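You operate a simulated robot arm through the tools that you are given. There is no shell and no other tool. Be economical: measure what you need, move in short steps, check, and stop when the job is done.

You run a simulated two-armed robot. Do the job below in one go: nothing can be reset, and whatever is moved stays where it is left.

TASK
Screw the cap back on the clear bottle.

The check looks at the end state, three seconds after you hand in, the way a careful person would. Anything else that was tipped, shoved, dropped, spilled or broken makes it a failure. Lids that push on must go on centred and level and be pressed home; caps that screw on are set level and turned clockwise until they are tight.

THE ROBOT
Two 7-joint arms with two-finger parallel grippers on one trunk, on a base that drives. Base frame: it is fixed to the floor where the robot stands at the start and does not move with it; the origin is under the middle of the robot, x ahead of it, y to its left, z up. Lengths are in mm, angles in degrees, forces in N, time in s.
The left shoulder is at the start at [60, 147, 543], the right one opposite. With the tool pointing down near the work surface each hand reaches from about 100 to 520 mm from the robot's upright axis, wherever it stands, measured 20 degrees to its own side. Payload 3.43 kg a hand.
The tool frame of a hand sits at the grasp point between the pads (the TCP): z along the fingers, y along the line on which they close. The tips reach 30 mm beyond it. The gripper opens to 94 mm. The fingers are 28 mm wide and 10 mm thick; the gripper's body (50 by 96 mm) begins 55 mm behind the TCP.
Orientation is that of the tool frame in the base frame, as a unit quaternion [x, y, z, w]. With the fingers straight down and closing along the base's y, the tool's x points along the base's -x, its y along +y and its z along -z.

THE INTERFACE
- The arms move only by the tool move_arm. It takes "left_targets", "right_targets" or both (then of equal length, played together; a hand with none holds still); each is a list of rows, each a list of 7 numbers: the shift along the tool's x, y, z in mm, then the turn, a rotation vector about the tool's x, y, z in degrees, then the finger opening in mm, from 0 to 94. In form: [[dx, dy, dz, rx, ry, rz, gripper], ...]. A call has 1 to 8 rows; each row shifts and turns the commanded pose from where the row before left it, along the tool's axes as they then stand. Rows are played at 5 a second. More than 50 mm and 8.6 degrees between two rows, or a gripper value outside its range, and nothing of the call is played. Where a pose cannot be reached the arm comes as near as it can. A force on the tool above 40 N (or 10 N above the force at the start of the call, whichever is more), or a blocked arm, ends the call early, and 0.2 s more pass. Each finger travels about 72 mm/s and halts on what it meets, pressing with about 35 N; the grip force reading is that of the motor and also rises with nothing between the fingers. The clock runs only during rows and for 0.2 s after the last one: add rows that do not move to give the fingers time. The reply holds the time, the measured pose of the TCP, the force on the tool along the base axes, the opening and the grip force, in the units named above and with some noise, with the torque about the TCP (base axes, N m) and any sound that the robot's microphone picked up.
- Cameras (640 x 400 px; columns grow to the right, rows downward): "scene" is now at [58.5, -19.5, 1192.8]; the picture's right is [-0.22, -0.98, 0.00], its down [-0.39, 0.09, -0.92] and it looks along [0.89, -0.20, -0.40] (base axes); focal length 273 px, centre (320, 200). "left" rides on the left gripper at [76, -14, -103] in its tool frame; the picture's right is [0.18, 0.98, 0.00], its down [-0.75, 0.14, -0.64] and it looks along [-0.63, 0.12, 0.77] (tool axes); focal length 243 px, centre (320, 200). "right" rides on the right gripper at [76, 14, -103] in its tool frame; the picture's right is [-0.18, 0.98, 0.00], its down [-0.75, -0.14, -0.64] and it looks along [-0.63, -0.12, 0.77] (tool axes); focal length 243 px, centre (320, 200). There is no depth. A picture from a camera that has moved, and an enlarged one, comes with that camera's place and axes in the base frame and with its lens.
- capture(camera): a new picture of that camera. No time passes.
- raise_lower(by): slides the trunk up (or, below 0, down) by that many mm; the arms and the scene camera ride with it, the base frame stays. It gives what a move gives, with no picture.
- roll_base(legs): drives the robot by 1 to 6 legs, each [ahead, left, turn to the left] in mm, mm and degrees, along the robot's own axes; the way and the turn of a leg run together, so that a leg with both is an arc; at most 1500 mm and 180 degrees a leg. The arms and the cameras ride along, it lands a little off, and it stops where it bumps. It gives what a move gives.
- head_to(pan, tilt): turns the head with the scene camera to pan (to the left, within 86 degrees either way) and tilt (down, from -29 to 69), counted from straight ahead of the robot. It gives what a move gives.
- enlarge(camera, box): a new picture of the part [left, top, right, bottom] of that camera's present view, enlarged. No time passes.
- finish_job(): hands the job in; it is judged then, once.

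Go step by step. Nothing tells you exact positions but the pictures and the camera data: compare them with the known pose of the tool, close in by small moves and look again before you grip or let go. The budget is 120 turns and 100 pictures, counting those below and the enlarged ones. Unless the task says otherwise, let go and move clear before handing in, and close with one line.

The tools are called as a command line: name --argument value ..., lists and objects as JSON in quotes. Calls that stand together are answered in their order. move_arm: Moves the arms, as the interface text tells. Its arguments: {"type":"object","properties":{"left_targets":{"type":"array"},"right_targets":{"type":"array"}},"required":[]} The other tools are called the same way: raise_lower (by) slides the trunk up or down; roll_base (legs) drives the base; head_to (pan, tilt) turns the head that bears the scene camera; capture (camera) takes a picture; enlarge (camera, box) takes an enlarged picture of a part of a camera's view; finish_job () hands the job in.

At the start:

```text
clock: 0.0
left_ee_pos: [304.2, 69.5, 1000.1]
left_tcp_rot: [0.0, 1.0, -0.001, 0.002]
left_wrist_force: [0.8, 0.2, 1.1]
left_torque: [-0.01, 0.02, 0.0]
left_gripper_width: 94.1
left_grip_force: 0.1
right_ee_pos: [272.2, -151.3, 998.4]
right_tcp_rot: [0.0, 1.0, 0.001, 0.0]
right_wrist_force: [-0.7, 0.0, 0.5]
right_torque: [0.02, -0.02, 0.0]
right_gripper_width: 94.2
right_grip_force: 0.1
trunk travel left (down, up): [-250.0, 0.0]
robot x, y, heading: [2.1, 1.7, 0.1]
head pan, tilt: [-12.5, 23.8]
```

scene: 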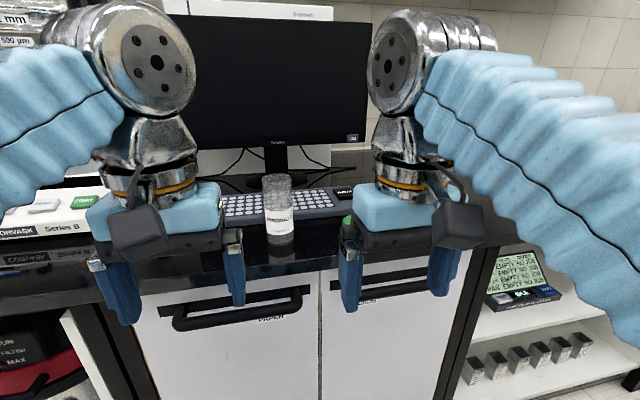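
right: 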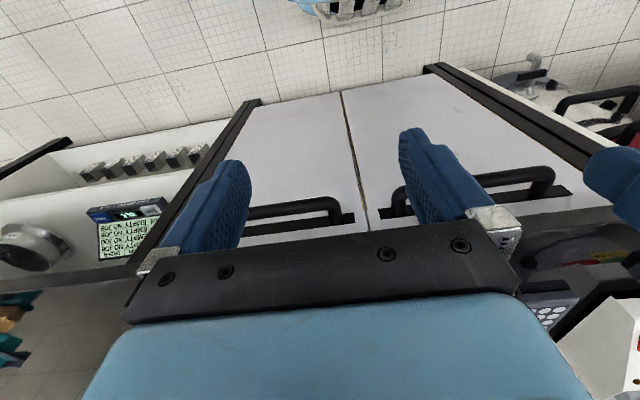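
left: 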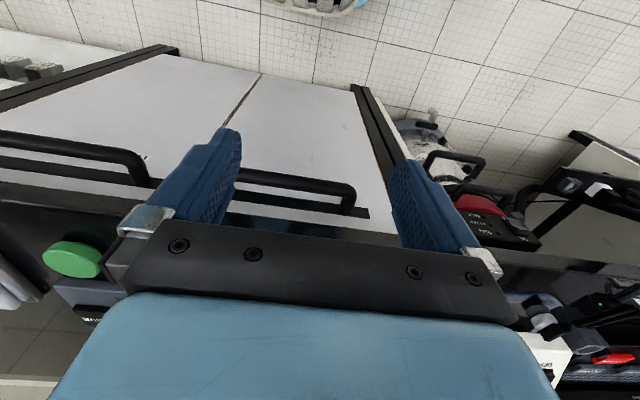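

I see a clear bottle standing on the counter in front of the keyboard and something green behind the right gripper, perhaps the cap. I'll look closer.

enlarge --camera "scene" --box '[200, 150, 400, 275]'

enlarge --camera "left" --box '[0, 180, 200, 305]'

enlarge --camera "scene" --box '[0, 150, 200, 275]'

```text
3.20 times, centred on (300, 212) of scene
camera zoom: at [58.5, -19.5, 1192.8], right [-0.22, -0.98, 0.0], down [-0.39, 0.09, -0.92], along [0.89, -0.2, -0.4], focal length 874 px, centre (384, 160)
```

zoom: 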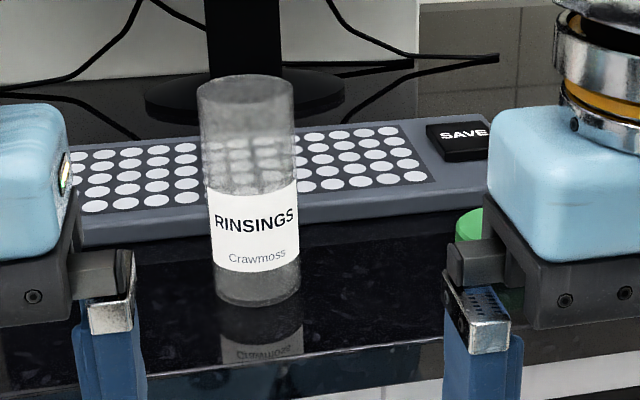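

```text
3.20 times, centred on (100, 242) of left
camera zoom: at [226.7, 55.8, 1102.3], right [-0.18, 0.98, 0.0], down [0.75, 0.14, 0.64], along [0.63, 0.12, -0.77], focal length 776 px, centre (1024, 64)
```

zoom: 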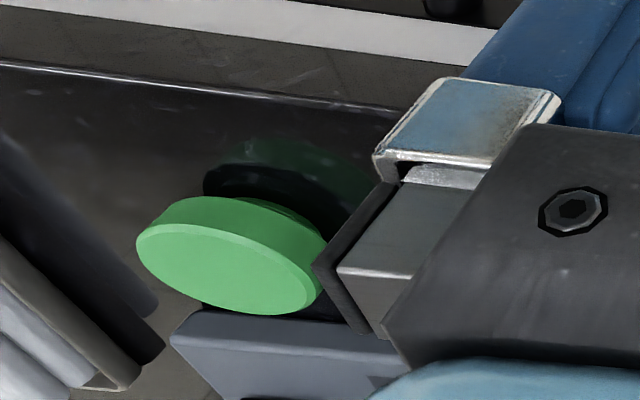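

```text
3.20 times, centred on (100, 212) of scene
camera zoom: at [58.5, -19.5, 1192.8], right [-0.22, -0.98, 0.0], down [-0.39, 0.09, -0.92], along [0.89, -0.2, -0.4], focal length 874 px, centre (1024, 160)
```

zoom: 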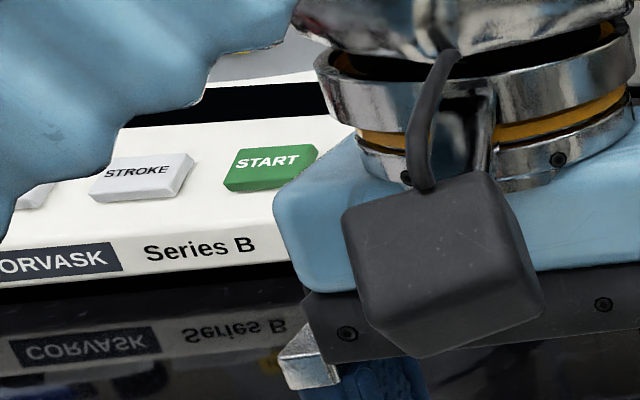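

The cap seems to be the green disc around (523,-195,930) on a counter at about z=900; the bottle is near (545,-45). I'll move the right hand aside to look at it.

move_arm --right_targets '[[0, -40, 0, 0, 0, 0, 94], [0, -40, 0, 0, 0, 0, 94], [0, -40, 0, 0, 0, 0, 94], [0, -40, 0, 0, 0, 0, 94]]' --left_targets '[[0, 20, 0, 0, 0, 0, 94], [0, 20, 0, 0, 0, 0, 94], [0, 20, 0, 0, 0, 0, 94], [0, 20, 0, 0, 0, 0, 94]]'

head_to --pan -12 --tilt 35

capture --camera "scene"

enlarge --camera "scene" --box '[240, 80, 440, 205]'

```text
clock: 1.0
left_ee_pos: [301.7, 148.6, 1001.3]
left_tcp_rot: [0.0, 1.0, -0.001, 0.002]
left_wrist_force: [-0.2, -0.2, 0.1]
left_torque: [0.01, 0.02, 0.02]
left_gripper_width: 94.1
left_grip_force: 0.2
right_ee_pos: [273.7, -310.0, 998.4]
right_tcp_rot: [-0.001, 1.0, 0.0, 0.0]
right_wrist_force: [0.8, -0.5, -1.4]
right_torque: [0.03, -0.02, 0.03]
right_gripper_width: 94.0
right_grip_force: 0.1
trunk travel left (down, up): [-250.0, 0.0]
robot x, y, heading: [-0.0, -5.8, -0.1]
head pan, tilt: [-12.5, 23.8]
```

```text
clock: 1.7
left_ee_pos: [303.2, 147.8, 1000.9]
left_tcp_rot: [0.0, 1.0, -0.001, 0.002]
left_wrist_force: [-0.3, -0.4, -0.6]
left_torque: [0.02, -0.01, 0.0]
left_gripper_width: 94.1
left_grip_force: 0.1
right_ee_pos: [273.2, -308.7, 999.5]
right_tcp_rot: [0.0, 1.0, 0.0, 0.0]
right_wrist_force: [0.3, 0.1, 0.0]
right_torque: [0.01, -0.01, 0.02]
right_gripper_width: 93.8
right_grip_force: 0.0
trunk travel left (down, up): [-250.0, 0.0]
robot x, y, heading: [0.1, -1.3, -0.1]
head pan, tilt: [-12.0, 35.0]
```

```text
93 pictures are left
camera scene: at [54.4, -17.8, 1175.1], right [-0.21, -0.98, 0.0], down [-0.56, 0.12, -0.82], along [0.8, -0.17, -0.57], focal length 273 px, centre (320, 200)
```

scene: 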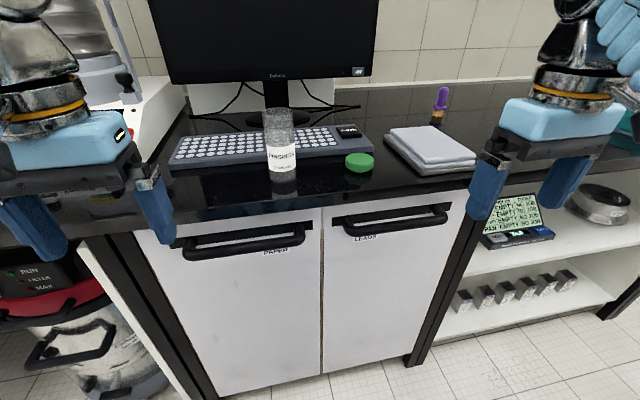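

```text
3.20 times, centred on (340, 142) of scene
camera zoom: at [54.4, -17.8, 1175.1], right [-0.21, -0.98, 0.0], down [-0.56, 0.12, -0.82], along [0.8, -0.17, -0.57], focal length 874 px, centre (256, 384)
```

zoom: 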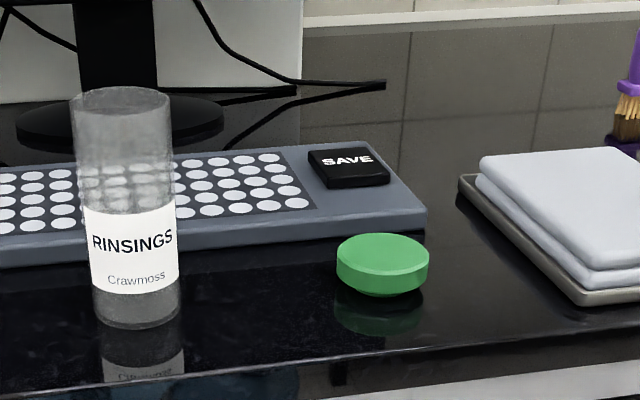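

The cap lies right side up to the right of the bottle. I'll zoom in closer on both.

enlarge --camera "scene" --box '[255, 100, 305, 190]'

enlarge --camera "scene" --box '[335, 140, 385, 190]'

```text
4.44 times, centred on (280, 145) of scene
camera zoom: at [54.4, -17.8, 1175.1], right [-0.21, -0.98, 0.0], down [-0.56, 0.12, -0.82], along [0.8, -0.17, -0.57], focal length 1214 px, centre (498, 444)
```

zoom: 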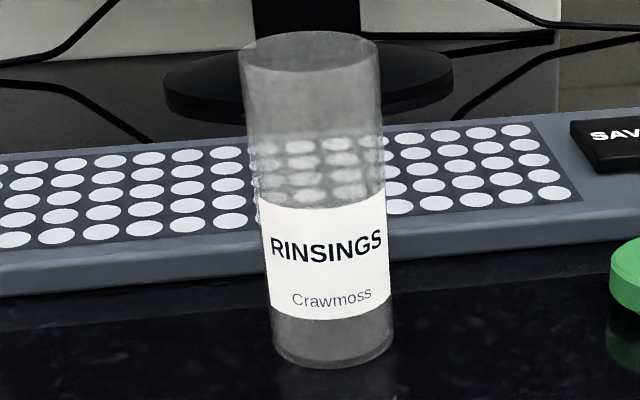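

```text
8.00 times, centred on (360, 165) of scene
camera zoom: at [54.4, -17.8, 1175.1], right [-0.21, -0.98, 0.0], down [-0.56, 0.12, -0.82], along [0.8, -0.17, -0.57], focal length 2184 px, centre (0, 480)
```

zoom: 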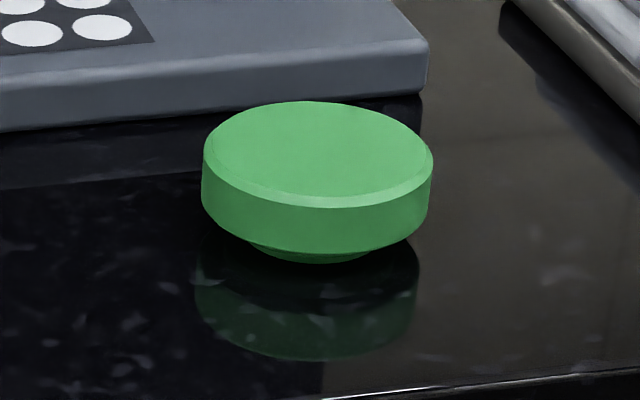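

The cap is a disc about 58 mm wide on a narrower plug; the bottle is a straight cylinder of similar width. Both are a bit far, so I'll drive ahead 100 mm and measure again from the new place.

roll_base --legs '[[100, 0, 0]]'

head_to --pan -12 --tilt 45

capture --camera "scene"

capture --camera "right"

capture --camera "left"

```text
clock: 2.9
left_ee_pos: [403.2, 147.8, 1001.8]
left_tcp_rot: [0.0, 1.0, 0.0, 0.001]
left_wrist_force: [-0.1, -0.6, -0.1]
left_torque: [-0.03, 0.01, 0.04]
left_gripper_width: 94.0
left_grip_force: 0.1
right_ee_pos: [373.5, -310.8, 998.1]
right_tcp_rot: [0.001, 1.0, 0.001, 0.0]
right_wrist_force: [-0.2, 0.2, -1.0]
right_torque: [0.03, -0.02, 0.02]
right_gripper_width: 94.1
right_grip_force: 0.0
trunk travel left (down, up): [-250.0, 0.0]
robot x, y, heading: [102.5, -3.5, 0.0]
head pan, tilt: [-12.0, 35.0]
```

```text
clock: 3.6
left_ee_pos: [402.9, 147.9, 1001.6]
left_tcp_rot: [0.001, 1.0, -0.001, 0.002]
left_wrist_force: [-0.2, -0.7, 0.8]
left_torque: [0.01, 0.0, 0.0]
left_gripper_width: 94.0
left_grip_force: 0.1
right_ee_pos: [373.4, -309.3, 998.6]
right_tcp_rot: [0.001, 1.0, 0.0, 0.0]
right_wrist_force: [-0.5, 0.6, 0.6]
right_torque: [-0.01, 0.01, 0.0]
right_gripper_width: 94.2
right_grip_force: 0.1
trunk travel left (down, up): [-250.0, 0.0]
robot x, y, heading: [101.6, -2.8, -0.1]
head pan, tilt: [-12.0, 45.0]
```

```text
89 pictures are left
camera scene: at [148.1, -16.5, 1160.3], right [-0.21, -0.98, 0.0], down [-0.69, 0.15, -0.71], along [0.69, -0.15, -0.71], focal length 273 px, centre (320, 200)
```

scene: 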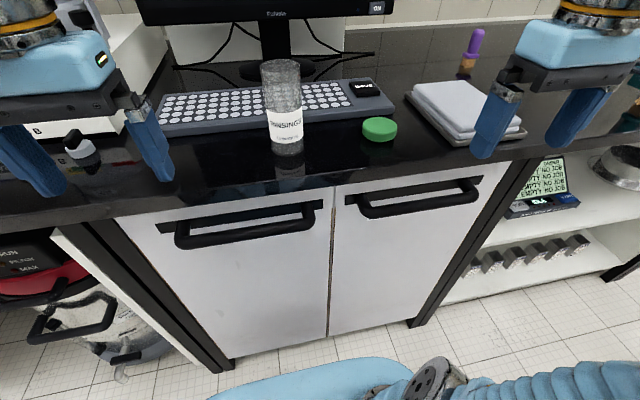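

```text
88 pictures are left
camera right: at [297.7, -295.8, 1100.4], right [0.18, 0.98, 0.0], down [0.75, -0.14, 0.64], along [0.63, -0.12, -0.77], focal length 243 px, centre (320, 200)
```

right: 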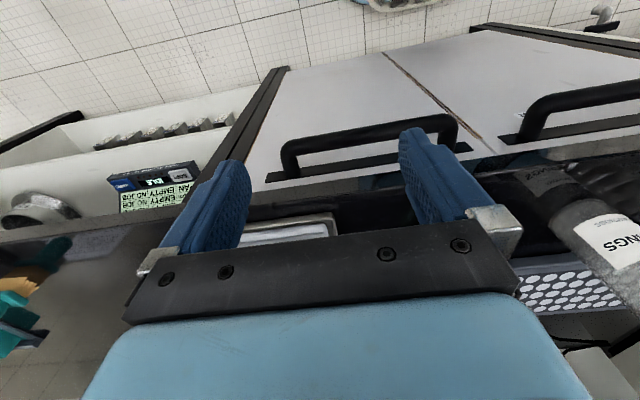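

```text
87 pictures are left
camera left: at [326.1, 134.6, 1103.6], right [-0.18, 0.98, 0.0], down [0.75, 0.14, 0.64], along [0.63, 0.12, -0.77], focal length 243 px, centre (320, 200)
```

left: 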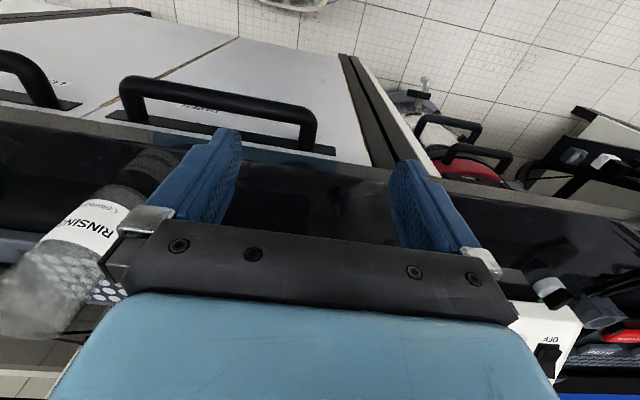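

Both hand cameras see the bottle, so I'll zoom for triangulation.

enlarge --camera "scene" --box '[240, 50, 420, 162]'

enlarge --camera "left" --box '[0, 140, 200, 345]'

enlarge --camera "right" --box '[480, 150, 640, 350]'

```text
3.56 times, centred on (330, 106) of scene
camera zoom: at [148.1, -16.5, 1160.3], right [-0.21, -0.98, 0.0], down [-0.69, 0.15, -0.71], along [0.69, -0.15, -0.71], focal length 971 px, centre (284, 534)
```

zoom: 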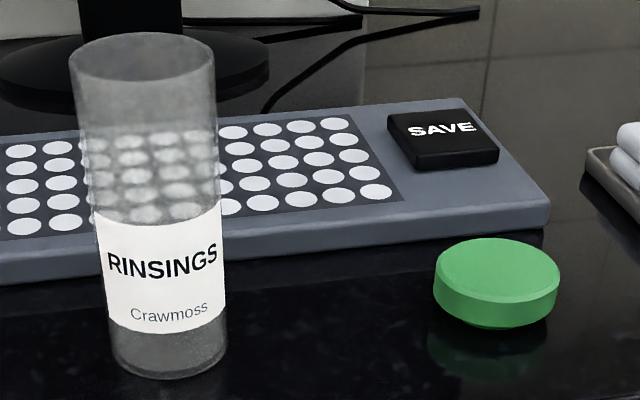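

```text
1.95 times, centred on (100, 242) of left
camera zoom: at [326.1, 134.6, 1103.6], right [-0.18, 0.98, 0.0], down [0.75, 0.14, 0.64], along [0.63, 0.12, -0.77], focal length 473 px, centre (749, 117)
```

zoom: 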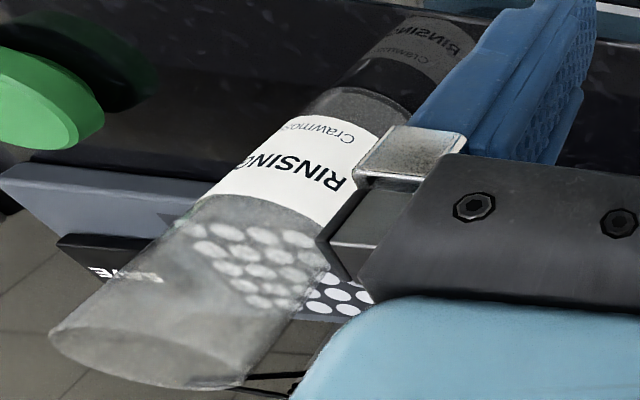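

```text
2.00 times, centred on (560, 250) of right
camera zoom: at [297.7, -295.8, 1100.4], right [0.18, 0.98, 0.0], down [0.75, -0.14, 0.64], along [0.63, -0.12, -0.77], focal length 485 px, centre (-160, 100)
```

zoom: 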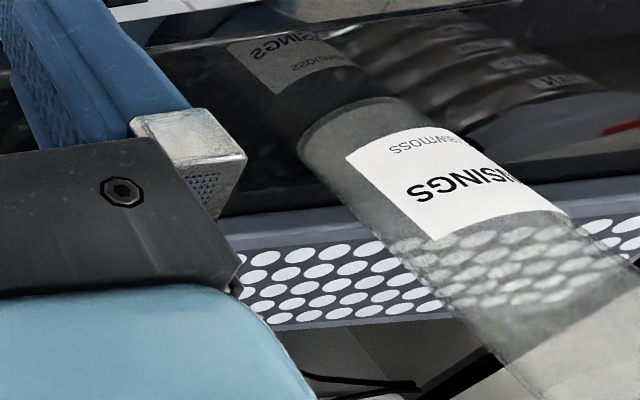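

Triangulation puts the bottle rim at about (538,-46,1027), diameter 55, and the counter at 898. The cap is near (537,-207), so I'll bring the right hand over it at this height.

move_arm --right_targets '[[0, 34, 0, 0, 0, 0, 94], [0, 34, 0, 0, 0, 0, 94], [0, 34, 0, 0, 0, 0, 94], [-36, 0, 0, 0, 0, 0, 94], [-36, 0, 0, 0, 0, 0, 94], [-36, 0, 0, 0, 0, 0, 94], [0, 0, 0, 0, 0, 0, 94]]'

capture --camera "right"

capture --camera "scene"

```text
clock: 5.2
left_ee_pos: [403.8, 147.6, 1001.4]
left_tcp_rot: [0.0, 1.0, -0.001, 0.001]
left_wrist_force: [0.5, -0.1, 0.4]
left_torque: [-0.04, 0.0, 0.0]
left_gripper_width: 94.0
left_grip_force: 0.1
right_ee_pos: [482.7, -210.3, 996.4]
right_tcp_rot: [-0.001, 1.0, 0.0, 0.0]
right_wrist_force: [-0.6, -0.5, 1.1]
right_torque: [0.01, 0.01, 0.0]
right_gripper_width: 93.9
right_grip_force: 0.1
trunk travel left (down, up): [-250.0, 0.0]
robot x, y, heading: [96.7, -0.6, 0.1]
head pan, tilt: [-12.0, 45.0]
```

```text
83 pictures are left
camera right: at [406.7, -194.8, 1099.0], right [0.18, 0.98, 0.0], down [0.75, -0.14, 0.64], along [0.63, -0.12, -0.77], focal length 243 px, centre (320, 200)
```

right: 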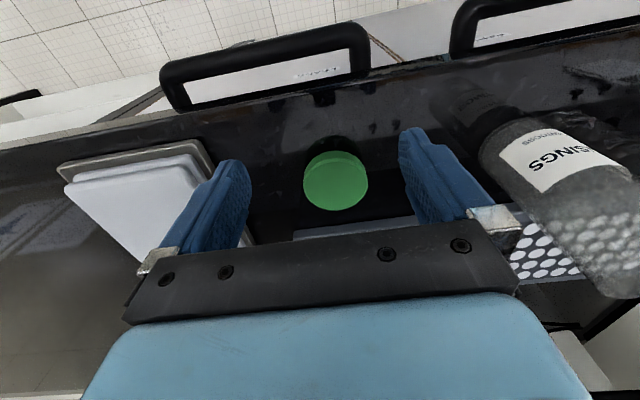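

```text
82 pictures are left
camera scene: at [148.5, -16.4, 1160.2], right [-0.21, -0.98, 0.0], down [-0.69, 0.15, -0.71], along [0.69, -0.15, -0.71], focal length 273 px, centre (320, 200)
```

scene: 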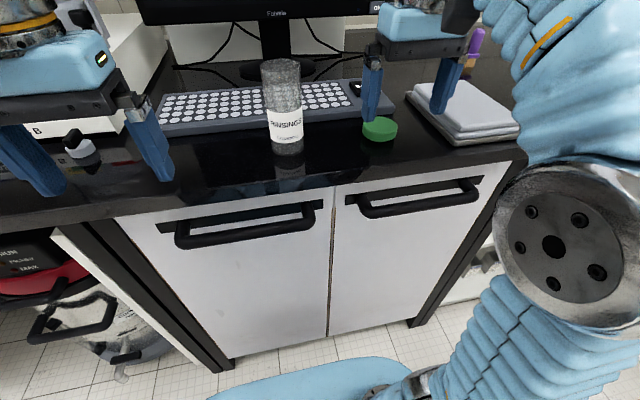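

The cap's top comes out at about (537,-206,918) from both views. I'll move over it and descend partway, tips still above it.

move_arm --right_targets '[[-27, 2, 0, 0, 0, 0, 94], [-27, 2, 0, 0, 0, 0, 94], [0, 0, 17, 0, 0, 0, 94], [0, 0, 17, 0, 0, 0, 94], [0, 0, 0, 0, 0, 0, 94]]'

capture --camera "right"

enlarge --camera "scene" --box '[320, 50, 480, 150]'

```text
clock: 6.4
left_ee_pos: [402.4, 147.9, 1001.7]
left_tcp_rot: [0.0, 1.0, -0.001, 0.002]
left_wrist_force: [0.5, 0.3, -0.3]
left_torque: [0.01, 0.01, -0.02]
left_gripper_width: 94.3
left_grip_force: 0.1
right_ee_pos: [499.0, -208.1, 963.6]
right_tcp_rot: [0.001, 1.0, 0.001, 0.0]
right_wrist_force: [0.6, 0.3, 0.1]
right_torque: [-0.01, -0.02, 0.01]
right_gripper_width: 94.0
right_grip_force: 0.0
right hand out of reach, approached as far as the arm can: row 1, 2
trunk travel left (down, up): [-250.0, 0.0]
robot x, y, heading: [97.4, -1.7, -0.2]
head pan, tilt: [-12.0, 45.0]
```

```text
81 pictures are left
camera right: at [422.3, -193.5, 1066.1], right [0.19, 0.98, 0.0], down [0.75, -0.14, 0.64], along [0.63, -0.12, -0.77], focal length 243 px, centre (320, 200)
```

right: 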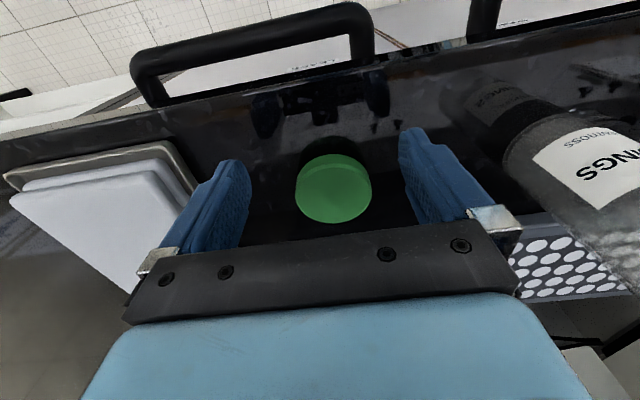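

```text
4.00 times, centred on (400, 100) of scene
camera zoom: at [148.1, -16.5, 1160.2], right [-0.21, -0.98, 0.0], down [-0.69, 0.15, -0.71], along [0.69, -0.15, -0.71], focal length 1092 px, centre (0, 600)
```

zoom: 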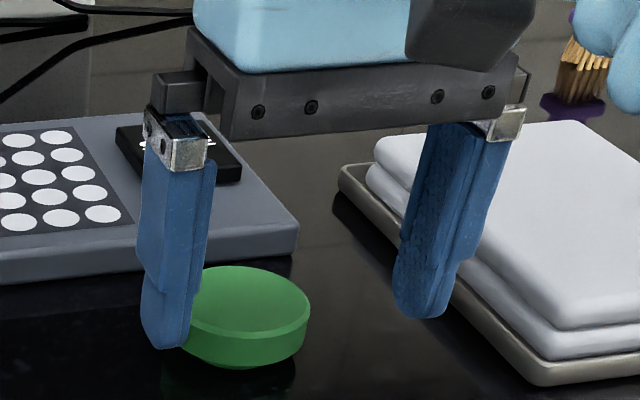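

The reach ended at x=499, so I must drive closer. I'll lift and pull back both hands first, then drive ahead 100 mm.

move_arm --right_targets '[[0, 0, -36, 0, 0, 0, 94], [40, 0, 0, 0, 0, 0, 94], [40, 0, 0, 0, 0, 0, 94], [0, 0, 0, 0, 0, 0, 94]]' --left_targets '[[40, 0, 0, 0, 0, 0, 94], [40, 0, 0, 0, 0, 0, 94], [0, 0, 0, 0, 0, 0, 94], [0, 0, 0, 0, 0, 0, 94]]'

roll_base --legs '[[90, 0, 0]]'

capture --camera "scene"

```text
clock: 7.4
left_ee_pos: [373.5, 145.9, 1000.2]
left_tcp_rot: [0.0, 1.0, -0.001, 0.001]
left_wrist_force: [0.6, -0.2, 0.7]
left_torque: [0.0, 0.0, -0.02]
left_gripper_width: 93.9
left_grip_force: 0.1
left hand out of reach, approached as far as the arm can: row 1, 2
right_ee_pos: [416.8, -207.2, 989.5]
right_tcp_rot: [0.001, 1.0, 0.0, -0.001]
right_wrist_force: [0.1, 0.2, 0.5]
right_torque: [-0.03, -0.02, -0.04]
right_gripper_width: 94.1
right_grip_force: 0.0
right hand out of reach, approached as far as the arm can: row 1
trunk travel left (down, up): [-250.0, 0.0]
robot x, y, heading: [98.5, 1.4, -0.2]
head pan, tilt: [-12.0, 45.0]
```

```text
clock: 8.5
left_ee_pos: [466.8, 145.9, 1000.4]
left_tcp_rot: [0.0, 1.0, -0.001, 0.002]
left_wrist_force: [0.1, 0.3, -0.2]
left_torque: [0.02, 0.02, 0.02]
left_gripper_width: 94.0
left_grip_force: 0.0
right_ee_pos: [508.7, -205.8, 988.7]
right_tcp_rot: [0.0, 1.0, 0.0, 0.0]
right_wrist_force: [-0.1, 0.8, 0.5]
right_torque: [-0.02, -0.03, 0.0]
right_gripper_width: 94.0
right_grip_force: 0.0
trunk travel left (down, up): [-250.0, 0.0]
robot x, y, heading: [187.7, -4.3, 0.3]
head pan, tilt: [-12.0, 45.0]
```

```text
79 pictures are left
camera scene: at [239.0, -16.5, 1160.2], right [-0.21, -0.98, 0.0], down [-0.69, 0.15, -0.71], along [0.69, -0.15, -0.71], focal length 273 px, centre (320, 200)
```

scene: 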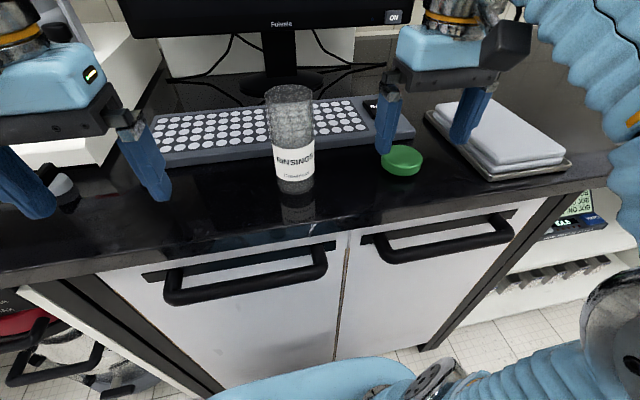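

The robot is now at x≈188. I'll move the right hand above the cap and go down to just over it.

move_arm --right_targets '[[-14, 0, 0, 0, 0, 0, 94], [-14, 0, 0, 0, 0, 0, 94], [0, 0, 13, 0, 0, 0, 94], [0, 0, 13, 0, 0, 0, 94], [0, 0, 0, 0, 0, 0, 94]]'

capture --camera "right"

enlarge --camera "scene" --box '[340, 90, 500, 190]'

```text
clock: 9.7
left_ee_pos: [464.7, 145.4, 998.9]
left_tcp_rot: [0.0, 1.0, -0.001, 0.002]
left_wrist_force: [-0.3, 0.1, -0.6]
left_torque: [-0.01, -0.01, 0.02]
left_gripper_width: 94.1
left_grip_force: 0.1
right_ee_pos: [536.7, -205.6, 960.9]
right_tcp_rot: [0.0, 1.0, 0.0, 0.0]
right_wrist_force: [0.1, -0.2, -0.2]
right_torque: [0.04, -0.01, 0.03]
right_gripper_width: 93.7
right_grip_force: 0.1
trunk travel left (down, up): [-250.0, 0.0]
robot x, y, heading: [193.6, 2.7, 0.1]
head pan, tilt: [-12.0, 45.0]
```

```text
78 pictures are left
camera right: at [461.3, -192.6, 1064.1], right [0.18, 0.98, 0.0], down [0.75, -0.14, 0.64], along [0.63, -0.12, -0.77], focal length 243 px, centre (320, 200)
```

right: 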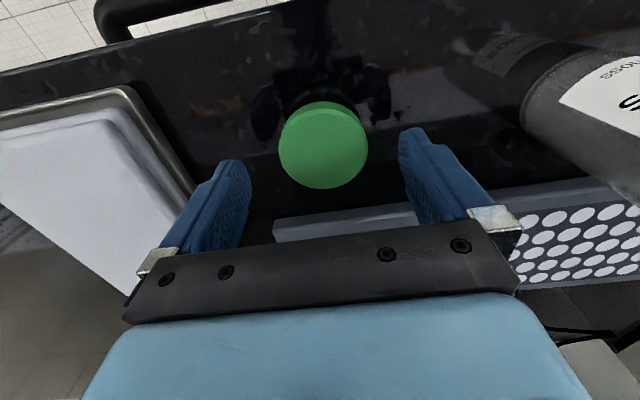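

```text
4.00 times, centred on (420, 140) of scene
camera zoom: at [239.2, -16.6, 1160.2], right [-0.21, -0.98, 0.0], down [-0.69, 0.15, -0.71], along [0.69, -0.15, -0.71], focal length 1092 px, centre (-80, 440)
```

zoom: 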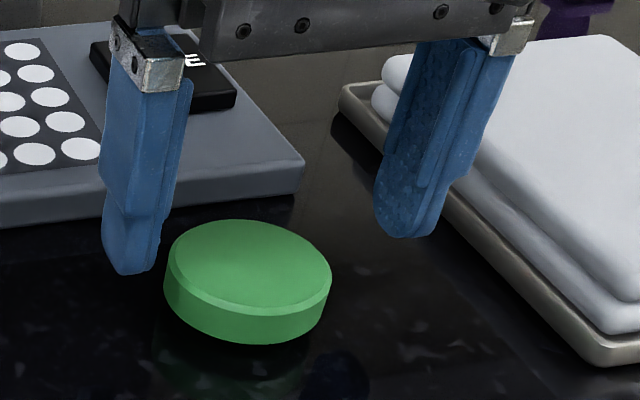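

The hand is centred over the cap. I'll descend to TCP z≈935 (tips 7 mm above the counter) and check.

move_arm --right_targets '[[0, 0, 13, 0, 0, 0, 84], [0, 0, 13, 0, 0, 0, 84], [0, 0, 0, 0, 0, 0, 84]]'

capture --camera "right"

enlarge --camera "scene" --box '[340, 90, 500, 190]'

```text
clock: 10.5
left_ee_pos: [465.7, 146.2, 1000.4]
left_tcp_rot: [0.0, 1.0, -0.001, 0.001]
left_wrist_force: [0.4, 0.1, -0.8]
left_torque: [0.0, 0.0, -0.02]
left_gripper_width: 94.1
left_grip_force: 0.1
right_ee_pos: [537.6, -206.7, 937.0]
right_tcp_rot: [0.0, 1.0, 0.0, 0.0]
right_wrist_force: [-0.3, -0.9, 0.0]
right_torque: [0.0, -0.02, -0.01]
right_gripper_width: 84.1
right_grip_force: 0.0
trunk travel left (down, up): [-250.0, 0.0]
robot x, y, heading: [187.1, 0.7, 0.1]
head pan, tilt: [-12.0, 45.0]
```

```text
76 pictures are left
camera right: at [461.6, -192.6, 1039.3], right [0.18, 0.98, 0.0], down [0.75, -0.14, 0.64], along [0.63, -0.12, -0.77], focal length 243 px, centre (320, 200)
```

right: 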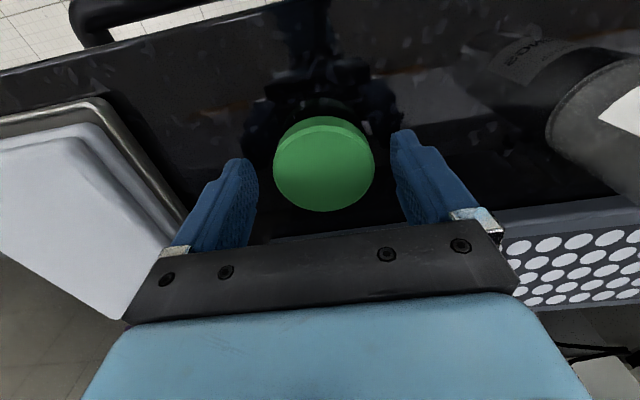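

```text
4.00 times, centred on (420, 140) of scene
camera zoom: at [239.2, -16.6, 1160.2], right [-0.21, -0.98, 0.0], down [-0.69, 0.15, -0.71], along [0.69, -0.15, -0.71], focal length 1092 px, centre (-80, 440)
```

zoom: 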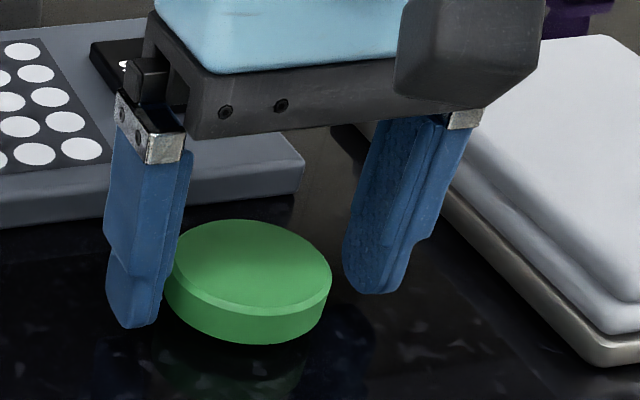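

The fingers straddle the cap evenly. I'll go down 3 mm more and close.

move_arm --right_targets '[[0, 0, 3, 0, 0, 0, 84], [0, 0, 0, 0, 0, 0, 50], [0, 0, 0, 0, 0, 0, 50], [0, 0, 0, 0, 0, 0, 50]]'

capture --camera "right"

```text
clock: 11.5
left_ee_pos: [466.3, 145.4, 1000.4]
left_tcp_rot: [0.0, 1.0, -0.001, 0.002]
left_wrist_force: [0.5, -1.2, -0.2]
left_torque: [-0.02, -0.01, 0.08]
left_gripper_width: 94.1
left_grip_force: 0.1
right_ee_pos: [537.3, -207.4, 933.6]
right_tcp_rot: [0.001, 1.0, 0.0, 0.0]
right_wrist_force: [-0.3, 1.1, 0.2]
right_torque: [-0.02, 0.0, 0.03]
right_gripper_width: 56.8
right_grip_force: 35.0
trunk travel left (down, up): [-250.0, 0.0]
robot x, y, heading: [195.4, 3.5, -0.0]
head pan, tilt: [-12.0, 45.0]
```

```text
74 pictures are left
camera right: at [461.4, -192.7, 1036.1], right [0.18, 0.98, 0.0], down [0.75, -0.14, 0.64], along [0.63, -0.12, -0.77], focal length 243 px, centre (320, 200)
```

right: 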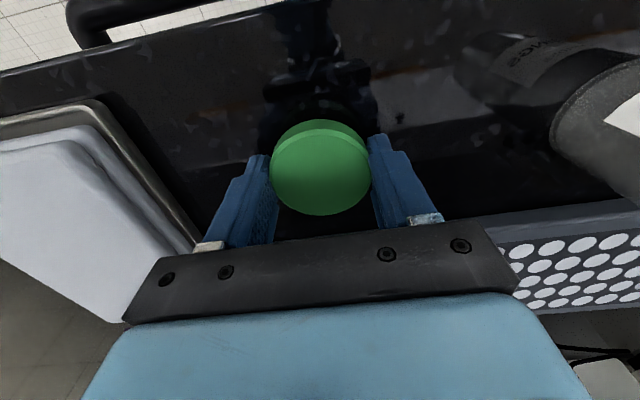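

The cap is gripped at 57 mm opening. I'll lift it gently and look.

move_arm --right_targets '[[0, 0, -10, 0, 0, 0, 50], [0, 0, -20, 0, 0, 0, 50], [0, 0, -20, 0, 0, 0, 50], [0, 0, -20, 0, 0, 0, 50], [0, 0, 0, 0, 0, 0, 50]]'

capture --camera "scene"

enlarge --camera "scene" --box '[340, 50, 500, 150]'

capture --camera "right"

```text
clock: 12.7
left_ee_pos: [464.7, 146.5, 999.9]
left_tcp_rot: [-0.001, 1.0, 0.0, 0.001]
left_wrist_force: [0.3, -0.1, 0.6]
left_torque: [-0.05, -0.01, -0.01]
left_gripper_width: 93.9
left_grip_force: 0.0
right_ee_pos: [536.0, -204.7, 1005.0]
right_tcp_rot: [-0.002, 1.0, -0.001, 0.006]
right_wrist_force: [0.4, 0.5, 1.5]
right_torque: [-0.04, -0.01, 0.03]
right_gripper_width: 56.6
right_grip_force: 34.8
trunk travel left (down, up): [-250.0, 0.0]
robot x, y, heading: [188.8, 1.4, 0.1]
head pan, tilt: [-12.0, 45.0]
```

```text
73 pictures are left
camera scene: at [238.8, -15.7, 1160.2], right [-0.21, -0.98, 0.0], down [-0.69, 0.15, -0.71], along [0.69, -0.15, -0.71], focal length 273 px, centre (320, 200)
```

scene: 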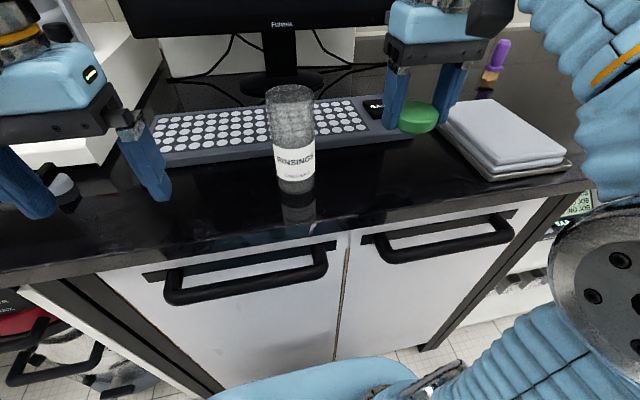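

```text
4.00 times, centred on (420, 100) of scene
camera zoom: at [238.8, -15.7, 1160.2], right [-0.21, -0.98, 0.0], down [-0.69, 0.15, -0.71], along [0.69, -0.15, -0.71], focal length 1092 px, centre (-80, 600)
```

zoom: 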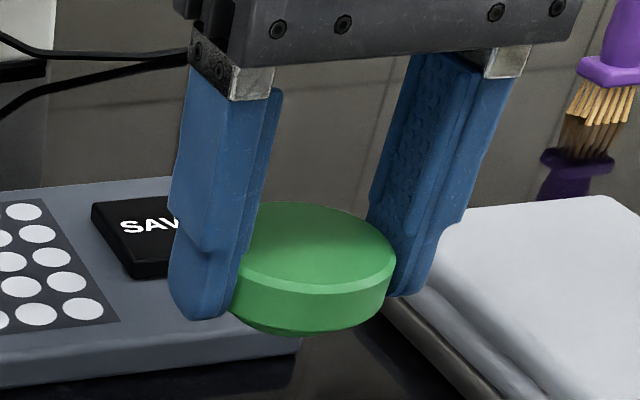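

```text
71 pictures are left
camera right: at [458.8, -190.8, 1106.5], right [0.18, 0.98, 0.0], down [0.75, -0.14, 0.65], along [0.64, -0.12, -0.76], focal length 243 px, centre (320, 200)
```

right: 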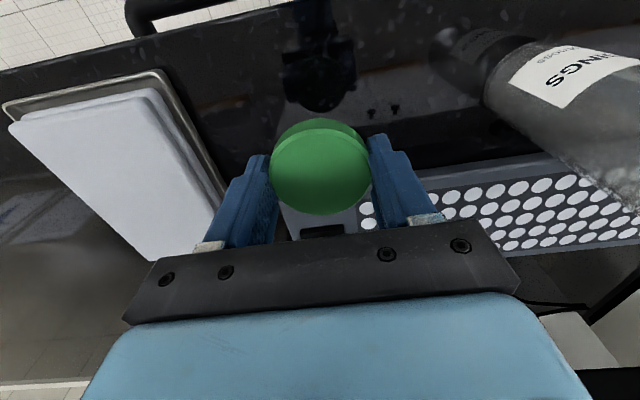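

The cap is held level. Before going on I'll test whether the right hand can get as high as needed (TCP ≈1075).

move_arm --right_targets '[[0, 0, -25, 0, 0, 0, 50], [0, 0, -25, 0, 0, 0, 50], [0, 0, -25, 0, 0, 0, 50], [0, 0, 0, 0, 0, 0, 50]]'

```text
clock: 13.7
left_ee_pos: [465.1, 145.3, 1000.4]
left_tcp_rot: [0.0, 1.0, 0.0, 0.002]
left_wrist_force: [-0.3, 0.8, -1.1]
left_torque: [0.01, -0.01, 0.01]
left_gripper_width: 94.1
left_grip_force: 0.1
right_ee_pos: [536.3, -206.3, 1004.2]
right_tcp_rot: [-0.001, 1.0, 0.0, 0.005]
right_wrist_force: [0.1, -0.2, -0.1]
right_torque: [-0.02, -0.02, -0.02]
right_gripper_width: 56.5
right_grip_force: 35.5
right hand out of reach, approached as far as the arm can: row 1, 2, 3
trunk travel left (down, up): [-250.0, 0.0]
robot x, y, heading: [195.1, -0.6, 0.1]
head pan, tilt: [-12.0, 45.0]
```

The hand tops out at z≈1004 here. I'll test whether it gets higher when nearer to the robot.

move_arm --right_targets '[[40, 0, 0, 0, 0, 0, 50], [40, 0, 0, 0, 0, 0, 50], [0, 0, -25, 0, 0, 0, 50], [0, 0, -25, 0, 0, 0, 50], [0, 0, -25, 0, 0, 0, 50], [0, 0, 0, 0, 0, 0, 50]]'

capture --camera "scene"

```text
clock: 15.1
left_ee_pos: [465.8, 146.0, 999.5]
left_tcp_rot: [0.001, 1.0, -0.001, 0.002]
left_wrist_force: [0.2, 0.2, 0.1]
left_torque: [0.01, 0.0, 0.02]
left_gripper_width: 93.9
left_grip_force: 0.1
right_ee_pos: [470.1, -197.5, 999.3]
right_tcp_rot: [0.0, 1.0, 0.0, 0.001]
right_wrist_force: [0.1, 0.3, -0.6]
right_torque: [0.01, 0.0, 0.01]
right_gripper_width: 56.6
right_grip_force: 35.1
right hand out of reach, approached as far as the arm can: row 1, 2, 3, 4, 5
trunk travel left (down, up): [-250.0, 0.0]
robot x, y, heading: [190.3, -0.9, 0.2]
head pan, tilt: [-12.0, 45.0]
```

```text
70 pictures are left
camera scene: at [239.2, -16.5, 1160.2], right [-0.21, -0.98, 0.0], down [-0.69, 0.15, -0.71], along [0.69, -0.15, -0.71], focal length 273 px, centre (320, 200)
```

scene: 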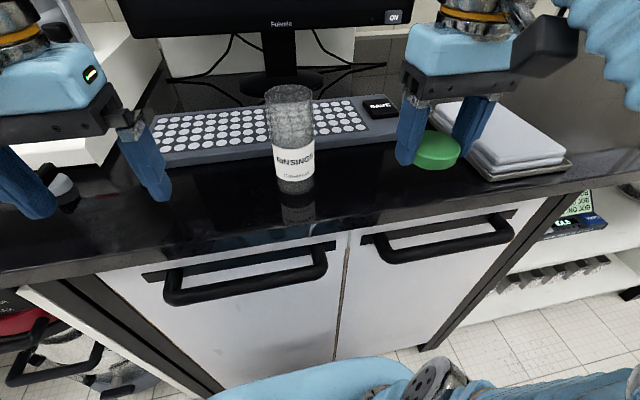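

With the tool vertical the ceiling is about 1000 mm everywhere, and capping needs ~1055. I'll test whether pitching the hand forward 45° lets it go higher.

move_arm --right_targets '[[0, 0, 0, 0, -7.5, 0, 50], [0, 0, 0, 0, -7.5, 0, 50], [0, 0, 0, 0, -7.5, 0, 50], [0, 0, 0, 0, -7.5, 0, 50], [0, 0, 0, 0, -7.5, 0, 50], [0, 0, 0, 0, -7.5, 0, 50], [-18, 0, -18, 0, 0, 0, 50], [-18, 0, -18, 0, 0, 0, 50]]'

capture --camera "scene"

```text
clock: 16.9
left_ee_pos: [465.0, 146.4, 1000.3]
left_tcp_rot: [-0.001, 1.0, 0.001, 0.002]
left_wrist_force: [0.2, -0.1, -0.2]
left_torque: [-0.04, 0.03, 0.0]
left_gripper_width: 93.7
left_grip_force: 0.0
right_ee_pos: [471.9, -196.7, 1050.7]
right_tcp_rot: [0.0, 0.924, 0.0, 0.383]
right_wrist_force: [-0.6, -1.0, -0.1]
right_torque: [-0.01, 0.0, -0.02]
right_gripper_width: 56.8
right_grip_force: 35.4
trunk travel left (down, up): [-250.0, 0.0]
robot x, y, heading: [191.3, -0.3, 0.2]
head pan, tilt: [-12.0, 45.0]
```

```text
69 pictures are left
camera scene: at [239.2, -16.6, 1160.2], right [-0.21, -0.98, 0.0], down [-0.69, 0.15, -0.71], along [0.69, -0.15, -0.71], focal length 273 px, centre (320, 200)
```

scene: 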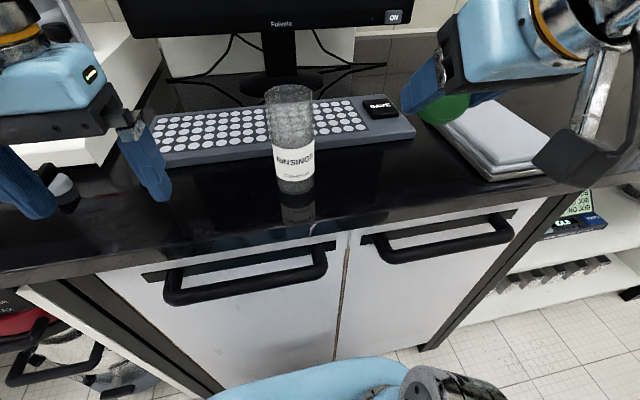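

45° pitch reaches 1050 easily. I'll test the full working pose (x≈537, z≈1075) and then a lesser pitch of 30° there.

move_arm --right_targets '[[-10.6, 0, -10.6, 0, 0, 0, 50], [-10.6, 0, -10.6, 0, 0, 0, 50], [-23, 0, 23, 0, 0, 0, 50], [-23, 0, 23, 0, 0, 0, 50], [0, 0, 0, 0, 0, 0, 50]]'

move_arm --right_targets '[[0, 0, 0, 0, 7.5, 0, 50], [0, 0, 0, 0, 7.5, 0, 50], [0, 0, 0, 0, 0, 0, 50]]'

```text
clock: 18.1
left_ee_pos: [466.3, 145.5, 1000.5]
left_tcp_rot: [0.0, 1.0, -0.001, 0.001]
left_wrist_force: [0.2, -0.4, -0.8]
left_torque: [0.01, 0.0, 0.01]
left_gripper_width: 94.0
left_grip_force: 0.1
right_ee_pos: [536.1, -195.9, 1078.5]
right_tcp_rot: [0.0, 0.924, 0.0, 0.382]
right_wrist_force: [0.1, -0.1, -0.1]
right_torque: [0.0, 0.02, 0.0]
right_gripper_width: 56.6
right_grip_force: 34.7
trunk travel left (down, up): [-250.0, 0.0]
robot x, y, heading: [191.5, -3.7, -0.0]
head pan, tilt: [-12.0, 45.0]
```

```text
clock: 18.9
left_ee_pos: [466.0, 146.3, 999.3]
left_tcp_rot: [0.001, 1.0, -0.001, 0.002]
left_wrist_force: [0.4, -0.4, 0.0]
left_torque: [-0.03, 0.01, 0.01]
left_gripper_width: 94.1
left_grip_force: 0.0
right_ee_pos: [537.5, -197.7, 1078.9]
right_tcp_rot: [0.0, 0.966, 0.0, 0.259]
right_wrist_force: [1.3, -0.7, -0.8]
right_torque: [-0.04, 0.01, 0.04]
right_gripper_width: 56.7
right_grip_force: 35.1
trunk travel left (down, up): [-250.0, 0.0]
robot x, y, heading: [191.0, 3.3, -0.2]
head pan, tilt: [-12.0, 45.0]
```

30° works too; 45° gives more margin for swinging around the bottle. I'll go back to 45° and move over the bottle (cap bottom stays ~15 mm above the rim) to test the turning strokes.

move_arm --right_targets '[[0, 0, 0, 0, -7.5, 0, 50], [0, 0, 0, 0, -7.5, 0, 50], [-7, 0, -7, 0, 0, 0, 50], [0, 38, 0, 0, 0, 0, 50], [0, 38, 0, 0, 0, 0, 50], [0, 38, 0, 0, 0, 0, 50], [0, 38, 0, 0, 0, 0, 50], [0, 0, 0, 0, 0, 0, 50]]'

move_arm --right_targets '[[0, 0, 0, -5.65, 0, -5.65, 50], [0, 0, 0, -5.65, 0, -5.65, 50], [0, 0, 0, -5.65, 0, -5.65, 50], [0, 0, 0, -5.65, 0, -5.65, 50], [0, 0, 0, -5.65, 0, -5.65, 50], [0, 0, 0, -5.65, 0, -5.65, 50], [0, 0, 0, -5.65, 0, -5.65, 50], [0, 0, 0, 0, 0, 0, 50]]'

capture --camera "scene"

```text
clock: 20.7
left_ee_pos: [466.6, 146.2, 999.7]
left_tcp_rot: [-0.001, 1.0, -0.001, 0.002]
left_wrist_force: [0.7, 0.3, 0.0]
left_torque: [0.0, -0.01, 0.01]
left_gripper_width: 94.0
left_grip_force: 0.0
right_ee_pos: [537.2, -42.7, 1089.9]
right_tcp_rot: [0.0, 0.924, 0.0, 0.382]
right_wrist_force: [-0.6, -0.3, -0.2]
right_torque: [-0.01, -0.02, 0.0]
right_gripper_width: 56.8
right_grip_force: 34.7
trunk travel left (down, up): [-250.0, 0.0]
robot x, y, heading: [192.7, 1.9, -0.1]
head pan, tilt: [-12.0, 45.0]
```

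```text
clock: 22.5
left_ee_pos: [465.8, 145.8, 999.6]
left_tcp_rot: [0.0, 1.0, 0.0, 0.002]
left_wrist_force: [0.2, -0.6, 0.5]
left_torque: [-0.02, 0.0, 0.01]
left_gripper_width: 94.1
left_grip_force: 0.0
right_ee_pos: [536.2, -44.6, 1089.2]
right_tcp_rot: [-0.434, 0.816, 0.179, 0.338]
right_wrist_force: [-0.6, -0.5, -1.3]
right_torque: [0.0, 0.0, 0.03]
right_gripper_width: 56.6
right_grip_force: 35.4
trunk travel left (down, up): [-250.0, 0.0]
robot x, y, heading: [189.4, 2.9, 0.2]
head pan, tilt: [-12.0, 45.0]
```

```text
68 pictures are left
camera scene: at [239.3, -16.6, 1160.2], right [-0.21, -0.98, 0.0], down [-0.69, 0.15, -0.71], along [0.69, -0.15, -0.71], focal length 273 px, centre (320, 200)
```

scene: 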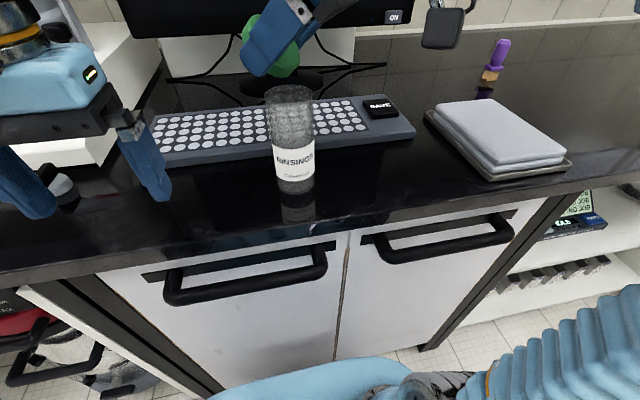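

Yaw +56° works. I'll test further, to about +88°.

move_arm --right_targets '[[0, 0, 0, -5.65, 0, -5.65, 50], [0, 0, 0, -5.65, 0, -5.65, 50], [0, 0, 0, -5.65, 0, -5.65, 50], [0, 0, 0, -5.65, 0, -5.65, 50], [0, 0, 0, 0, 0, 0, 50]]'

move_arm --right_targets '[[0, 0, 0, 6, 0, 6, 50], [0, 0, 0, 6, 0, 6, 50], [0, 0, 0, 6, 0, 6, 50], [0, 0, 0, 6, 0, 6, 50], [0, 0, 0, 6, 0, 6, 50], [0, 0, 0, 6, 0, 6, 50], [0, 0, 0, 6, 0, 6, 50], [0, 0, 0, 6, 0, 6, 50]]'

move_arm --right_targets '[[0, 0, 0, 6, 0, 6, 50], [0, 0, 0, 6, 0, 6, 50], [0, 0, 0, 6, 0, 6, 50], [0, 0, 0, 6, 0, 6, 50], [0, 0, 0, 6, 0, 6, 50], [0, 0, 0, 6, 0, 6, 50], [0, 0, 0, 0, 0, 0, 50]]'

capture --camera "scene"

```text
clock: 23.7
left_ee_pos: [466.1, 145.7, 999.2]
left_tcp_rot: [0.0, 1.0, -0.002, 0.001]
left_wrist_force: [-0.1, -0.3, -0.1]
left_torque: [-0.02, 0.03, 0.01]
left_gripper_width: 94.0
left_grip_force: 0.0
right_ee_pos: [535.5, -44.7, 1089.2]
right_tcp_rot: [-0.642, 0.664, 0.265, 0.275]
right_wrist_force: [0.2, 0.9, -0.4]
right_torque: [-0.02, -0.01, 0.01]
right_gripper_width: 56.7
right_grip_force: 35.4
trunk travel left (down, up): [-250.0, 0.0]
robot x, y, heading: [191.4, 1.9, 0.0]
head pan, tilt: [-12.0, 45.0]
```

```text
clock: 25.5
left_ee_pos: [466.3, 146.6, 999.7]
left_tcp_rot: [0.0, 1.0, 0.0, 0.002]
left_wrist_force: [0.0, -0.2, -1.0]
left_torque: [-0.02, -0.01, 0.02]
left_gripper_width: 94.0
left_grip_force: 0.1
right_ee_pos: [535.6, -45.4, 1088.7]
right_tcp_rot: [-0.159, 0.91, 0.066, 0.377]
right_wrist_force: [0.5, -0.5, -0.8]
right_torque: [0.01, 0.0, 0.0]
right_gripper_width: 56.5
right_grip_force: 35.0
trunk travel left (down, up): [-250.0, 0.0]
robot x, y, heading: [189.2, 4.6, -0.1]
head pan, tilt: [-12.0, 45.0]
```

```text
clock: 27.1
left_ee_pos: [466.5, 146.4, 999.8]
left_tcp_rot: [-0.001, 1.0, -0.001, 0.002]
left_wrist_force: [-0.3, 0.2, -0.6]
left_torque: [0.02, 0.01, 0.02]
left_gripper_width: 94.1
left_grip_force: 0.0
right_ee_pos: [536.1, -45.1, 1089.9]
right_tcp_rot: [0.247, 0.89, -0.102, 0.369]
right_wrist_force: [0.0, -0.1, 0.6]
right_torque: [-0.03, 0.0, 0.03]
right_gripper_width: 56.4
right_grip_force: 34.6
trunk travel left (down, up): [-250.0, 0.0]
robot x, y, heading: [190.7, 1.1, -0.1]
head pan, tilt: [-12.0, 45.0]
```

```text
67 pictures are left
camera scene: at [239.1, -16.3, 1160.3], right [-0.21, -0.98, 0.0], down [-0.69, 0.15, -0.71], along [0.69, -0.15, -0.71], focal length 273 px, centre (320, 200)
```

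scene: 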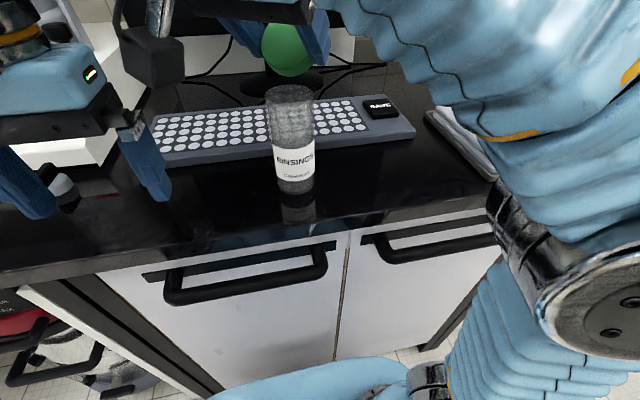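

The hand can swing from +88° to −31° at 45° pitch, which is plenty for turning strokes. Now I'll return to the cap's place, set the cap down, and regrip it with the hand pitched 45°.

move_arm --right_targets '[[0, 0, 0, -5.445, 0, -5.445, 50], [0, 0, 0, -5.445, 0, -5.445, 50], [0, 0, 0, -5.445, 0, -5.445, 50], [0, 0, 0, -5.445, 0, -5.445, 50], [0, -40, 0, 0, 0, 0, 50], [0, -40, 0, 0, 0, 0, 50], [0, -40, 0, 0, 0, 0, 50], [0, -41, 0, 0, 0, 0, 50]]'

move_arm --right_targets '[[25, 0, 25, 0, 0, 0, 50], [25, 0, 25, 0, 7.5, 0, 50], [0, 0, 0, 0, 7.5, 0, 50], [0, 0, 0, 0, 7.5, 0, 50], [0, 0, 0, 0, 7.5, 0, 50], [0, 0, 0, 0, 7.5, 0, 50], [0, 0, 0, 0, 7.5, 0, 50], [0, 0, 0, 0, 0, 0, 50]]'

```text
clock: 28.9
left_ee_pos: [466.3, 145.0, 1000.2]
left_tcp_rot: [0.0, 1.0, -0.001, 0.002]
left_wrist_force: [0.2, -0.6, 0.1]
left_torque: [0.01, 0.02, -0.01]
left_gripper_width: 94.0
left_grip_force: 0.0
right_ee_pos: [534.8, -206.3, 1087.5]
right_tcp_rot: [-0.001, 0.924, 0.0, 0.383]
right_wrist_force: [0.6, 0.7, 0.1]
right_torque: [0.01, 0.03, 0.0]
right_gripper_width: 56.6
right_grip_force: 34.9
trunk travel left (down, up): [-250.0, 0.0]
robot x, y, heading: [193.1, -3.1, -0.2]
head pan, tilt: [-12.0, 45.0]
```

```text
clock: 30.7
left_ee_pos: [465.8, 145.7, 999.5]
left_tcp_rot: [0.0, 1.0, 0.0, 0.001]
left_wrist_force: [0.1, 0.7, 0.4]
left_torque: [0.01, -0.02, -0.02]
left_gripper_width: 94.3
left_grip_force: 0.0
right_ee_pos: [534.5, -206.9, 1018.0]
right_tcp_rot: [0.001, 0.998, 0.0, 0.066]
right_wrist_force: [1.4, -0.2, 0.5]
right_torque: [-0.02, 0.02, 0.01]
right_gripper_width: 56.6
right_grip_force: 35.5
right hand out of reach, approached as far as the arm can: row 7
trunk travel left (down, up): [-250.0, 0.0]
robot x, y, heading: [190.7, -0.2, -0.1]
head pan, tilt: [-12.0, 45.0]
```

The hand is still ~7.6° short of vertical. I'll lower some and check the orientation.

move_arm --right_targets '[[0, 0, 20, 0, 0, 0, 50], [0, 0, 20, 0, 0, 0, 50], [0, 0, 0, 0, 0, 0, 50]]'

```text
clock: 31.5
left_ee_pos: [466.3, 146.3, 1000.3]
left_tcp_rot: [0.0, 1.0, -0.001, 0.002]
left_wrist_force: [-0.3, -0.3, -0.5]
left_torque: [-0.01, 0.02, 0.0]
left_gripper_width: 93.9
left_grip_force: 0.1
right_ee_pos: [540.8, -205.3, 978.6]
right_tcp_rot: [-0.001, 0.998, 0.0, 0.066]
right_wrist_force: [0.2, 1.0, -0.4]
right_torque: [0.02, -0.01, 0.01]
right_gripper_width: 56.9
right_grip_force: 35.3
trunk travel left (down, up): [-250.0, 0.0]
robot x, y, heading: [188.4, -2.8, -0.1]
head pan, tilt: [-12.0, 45.0]
```

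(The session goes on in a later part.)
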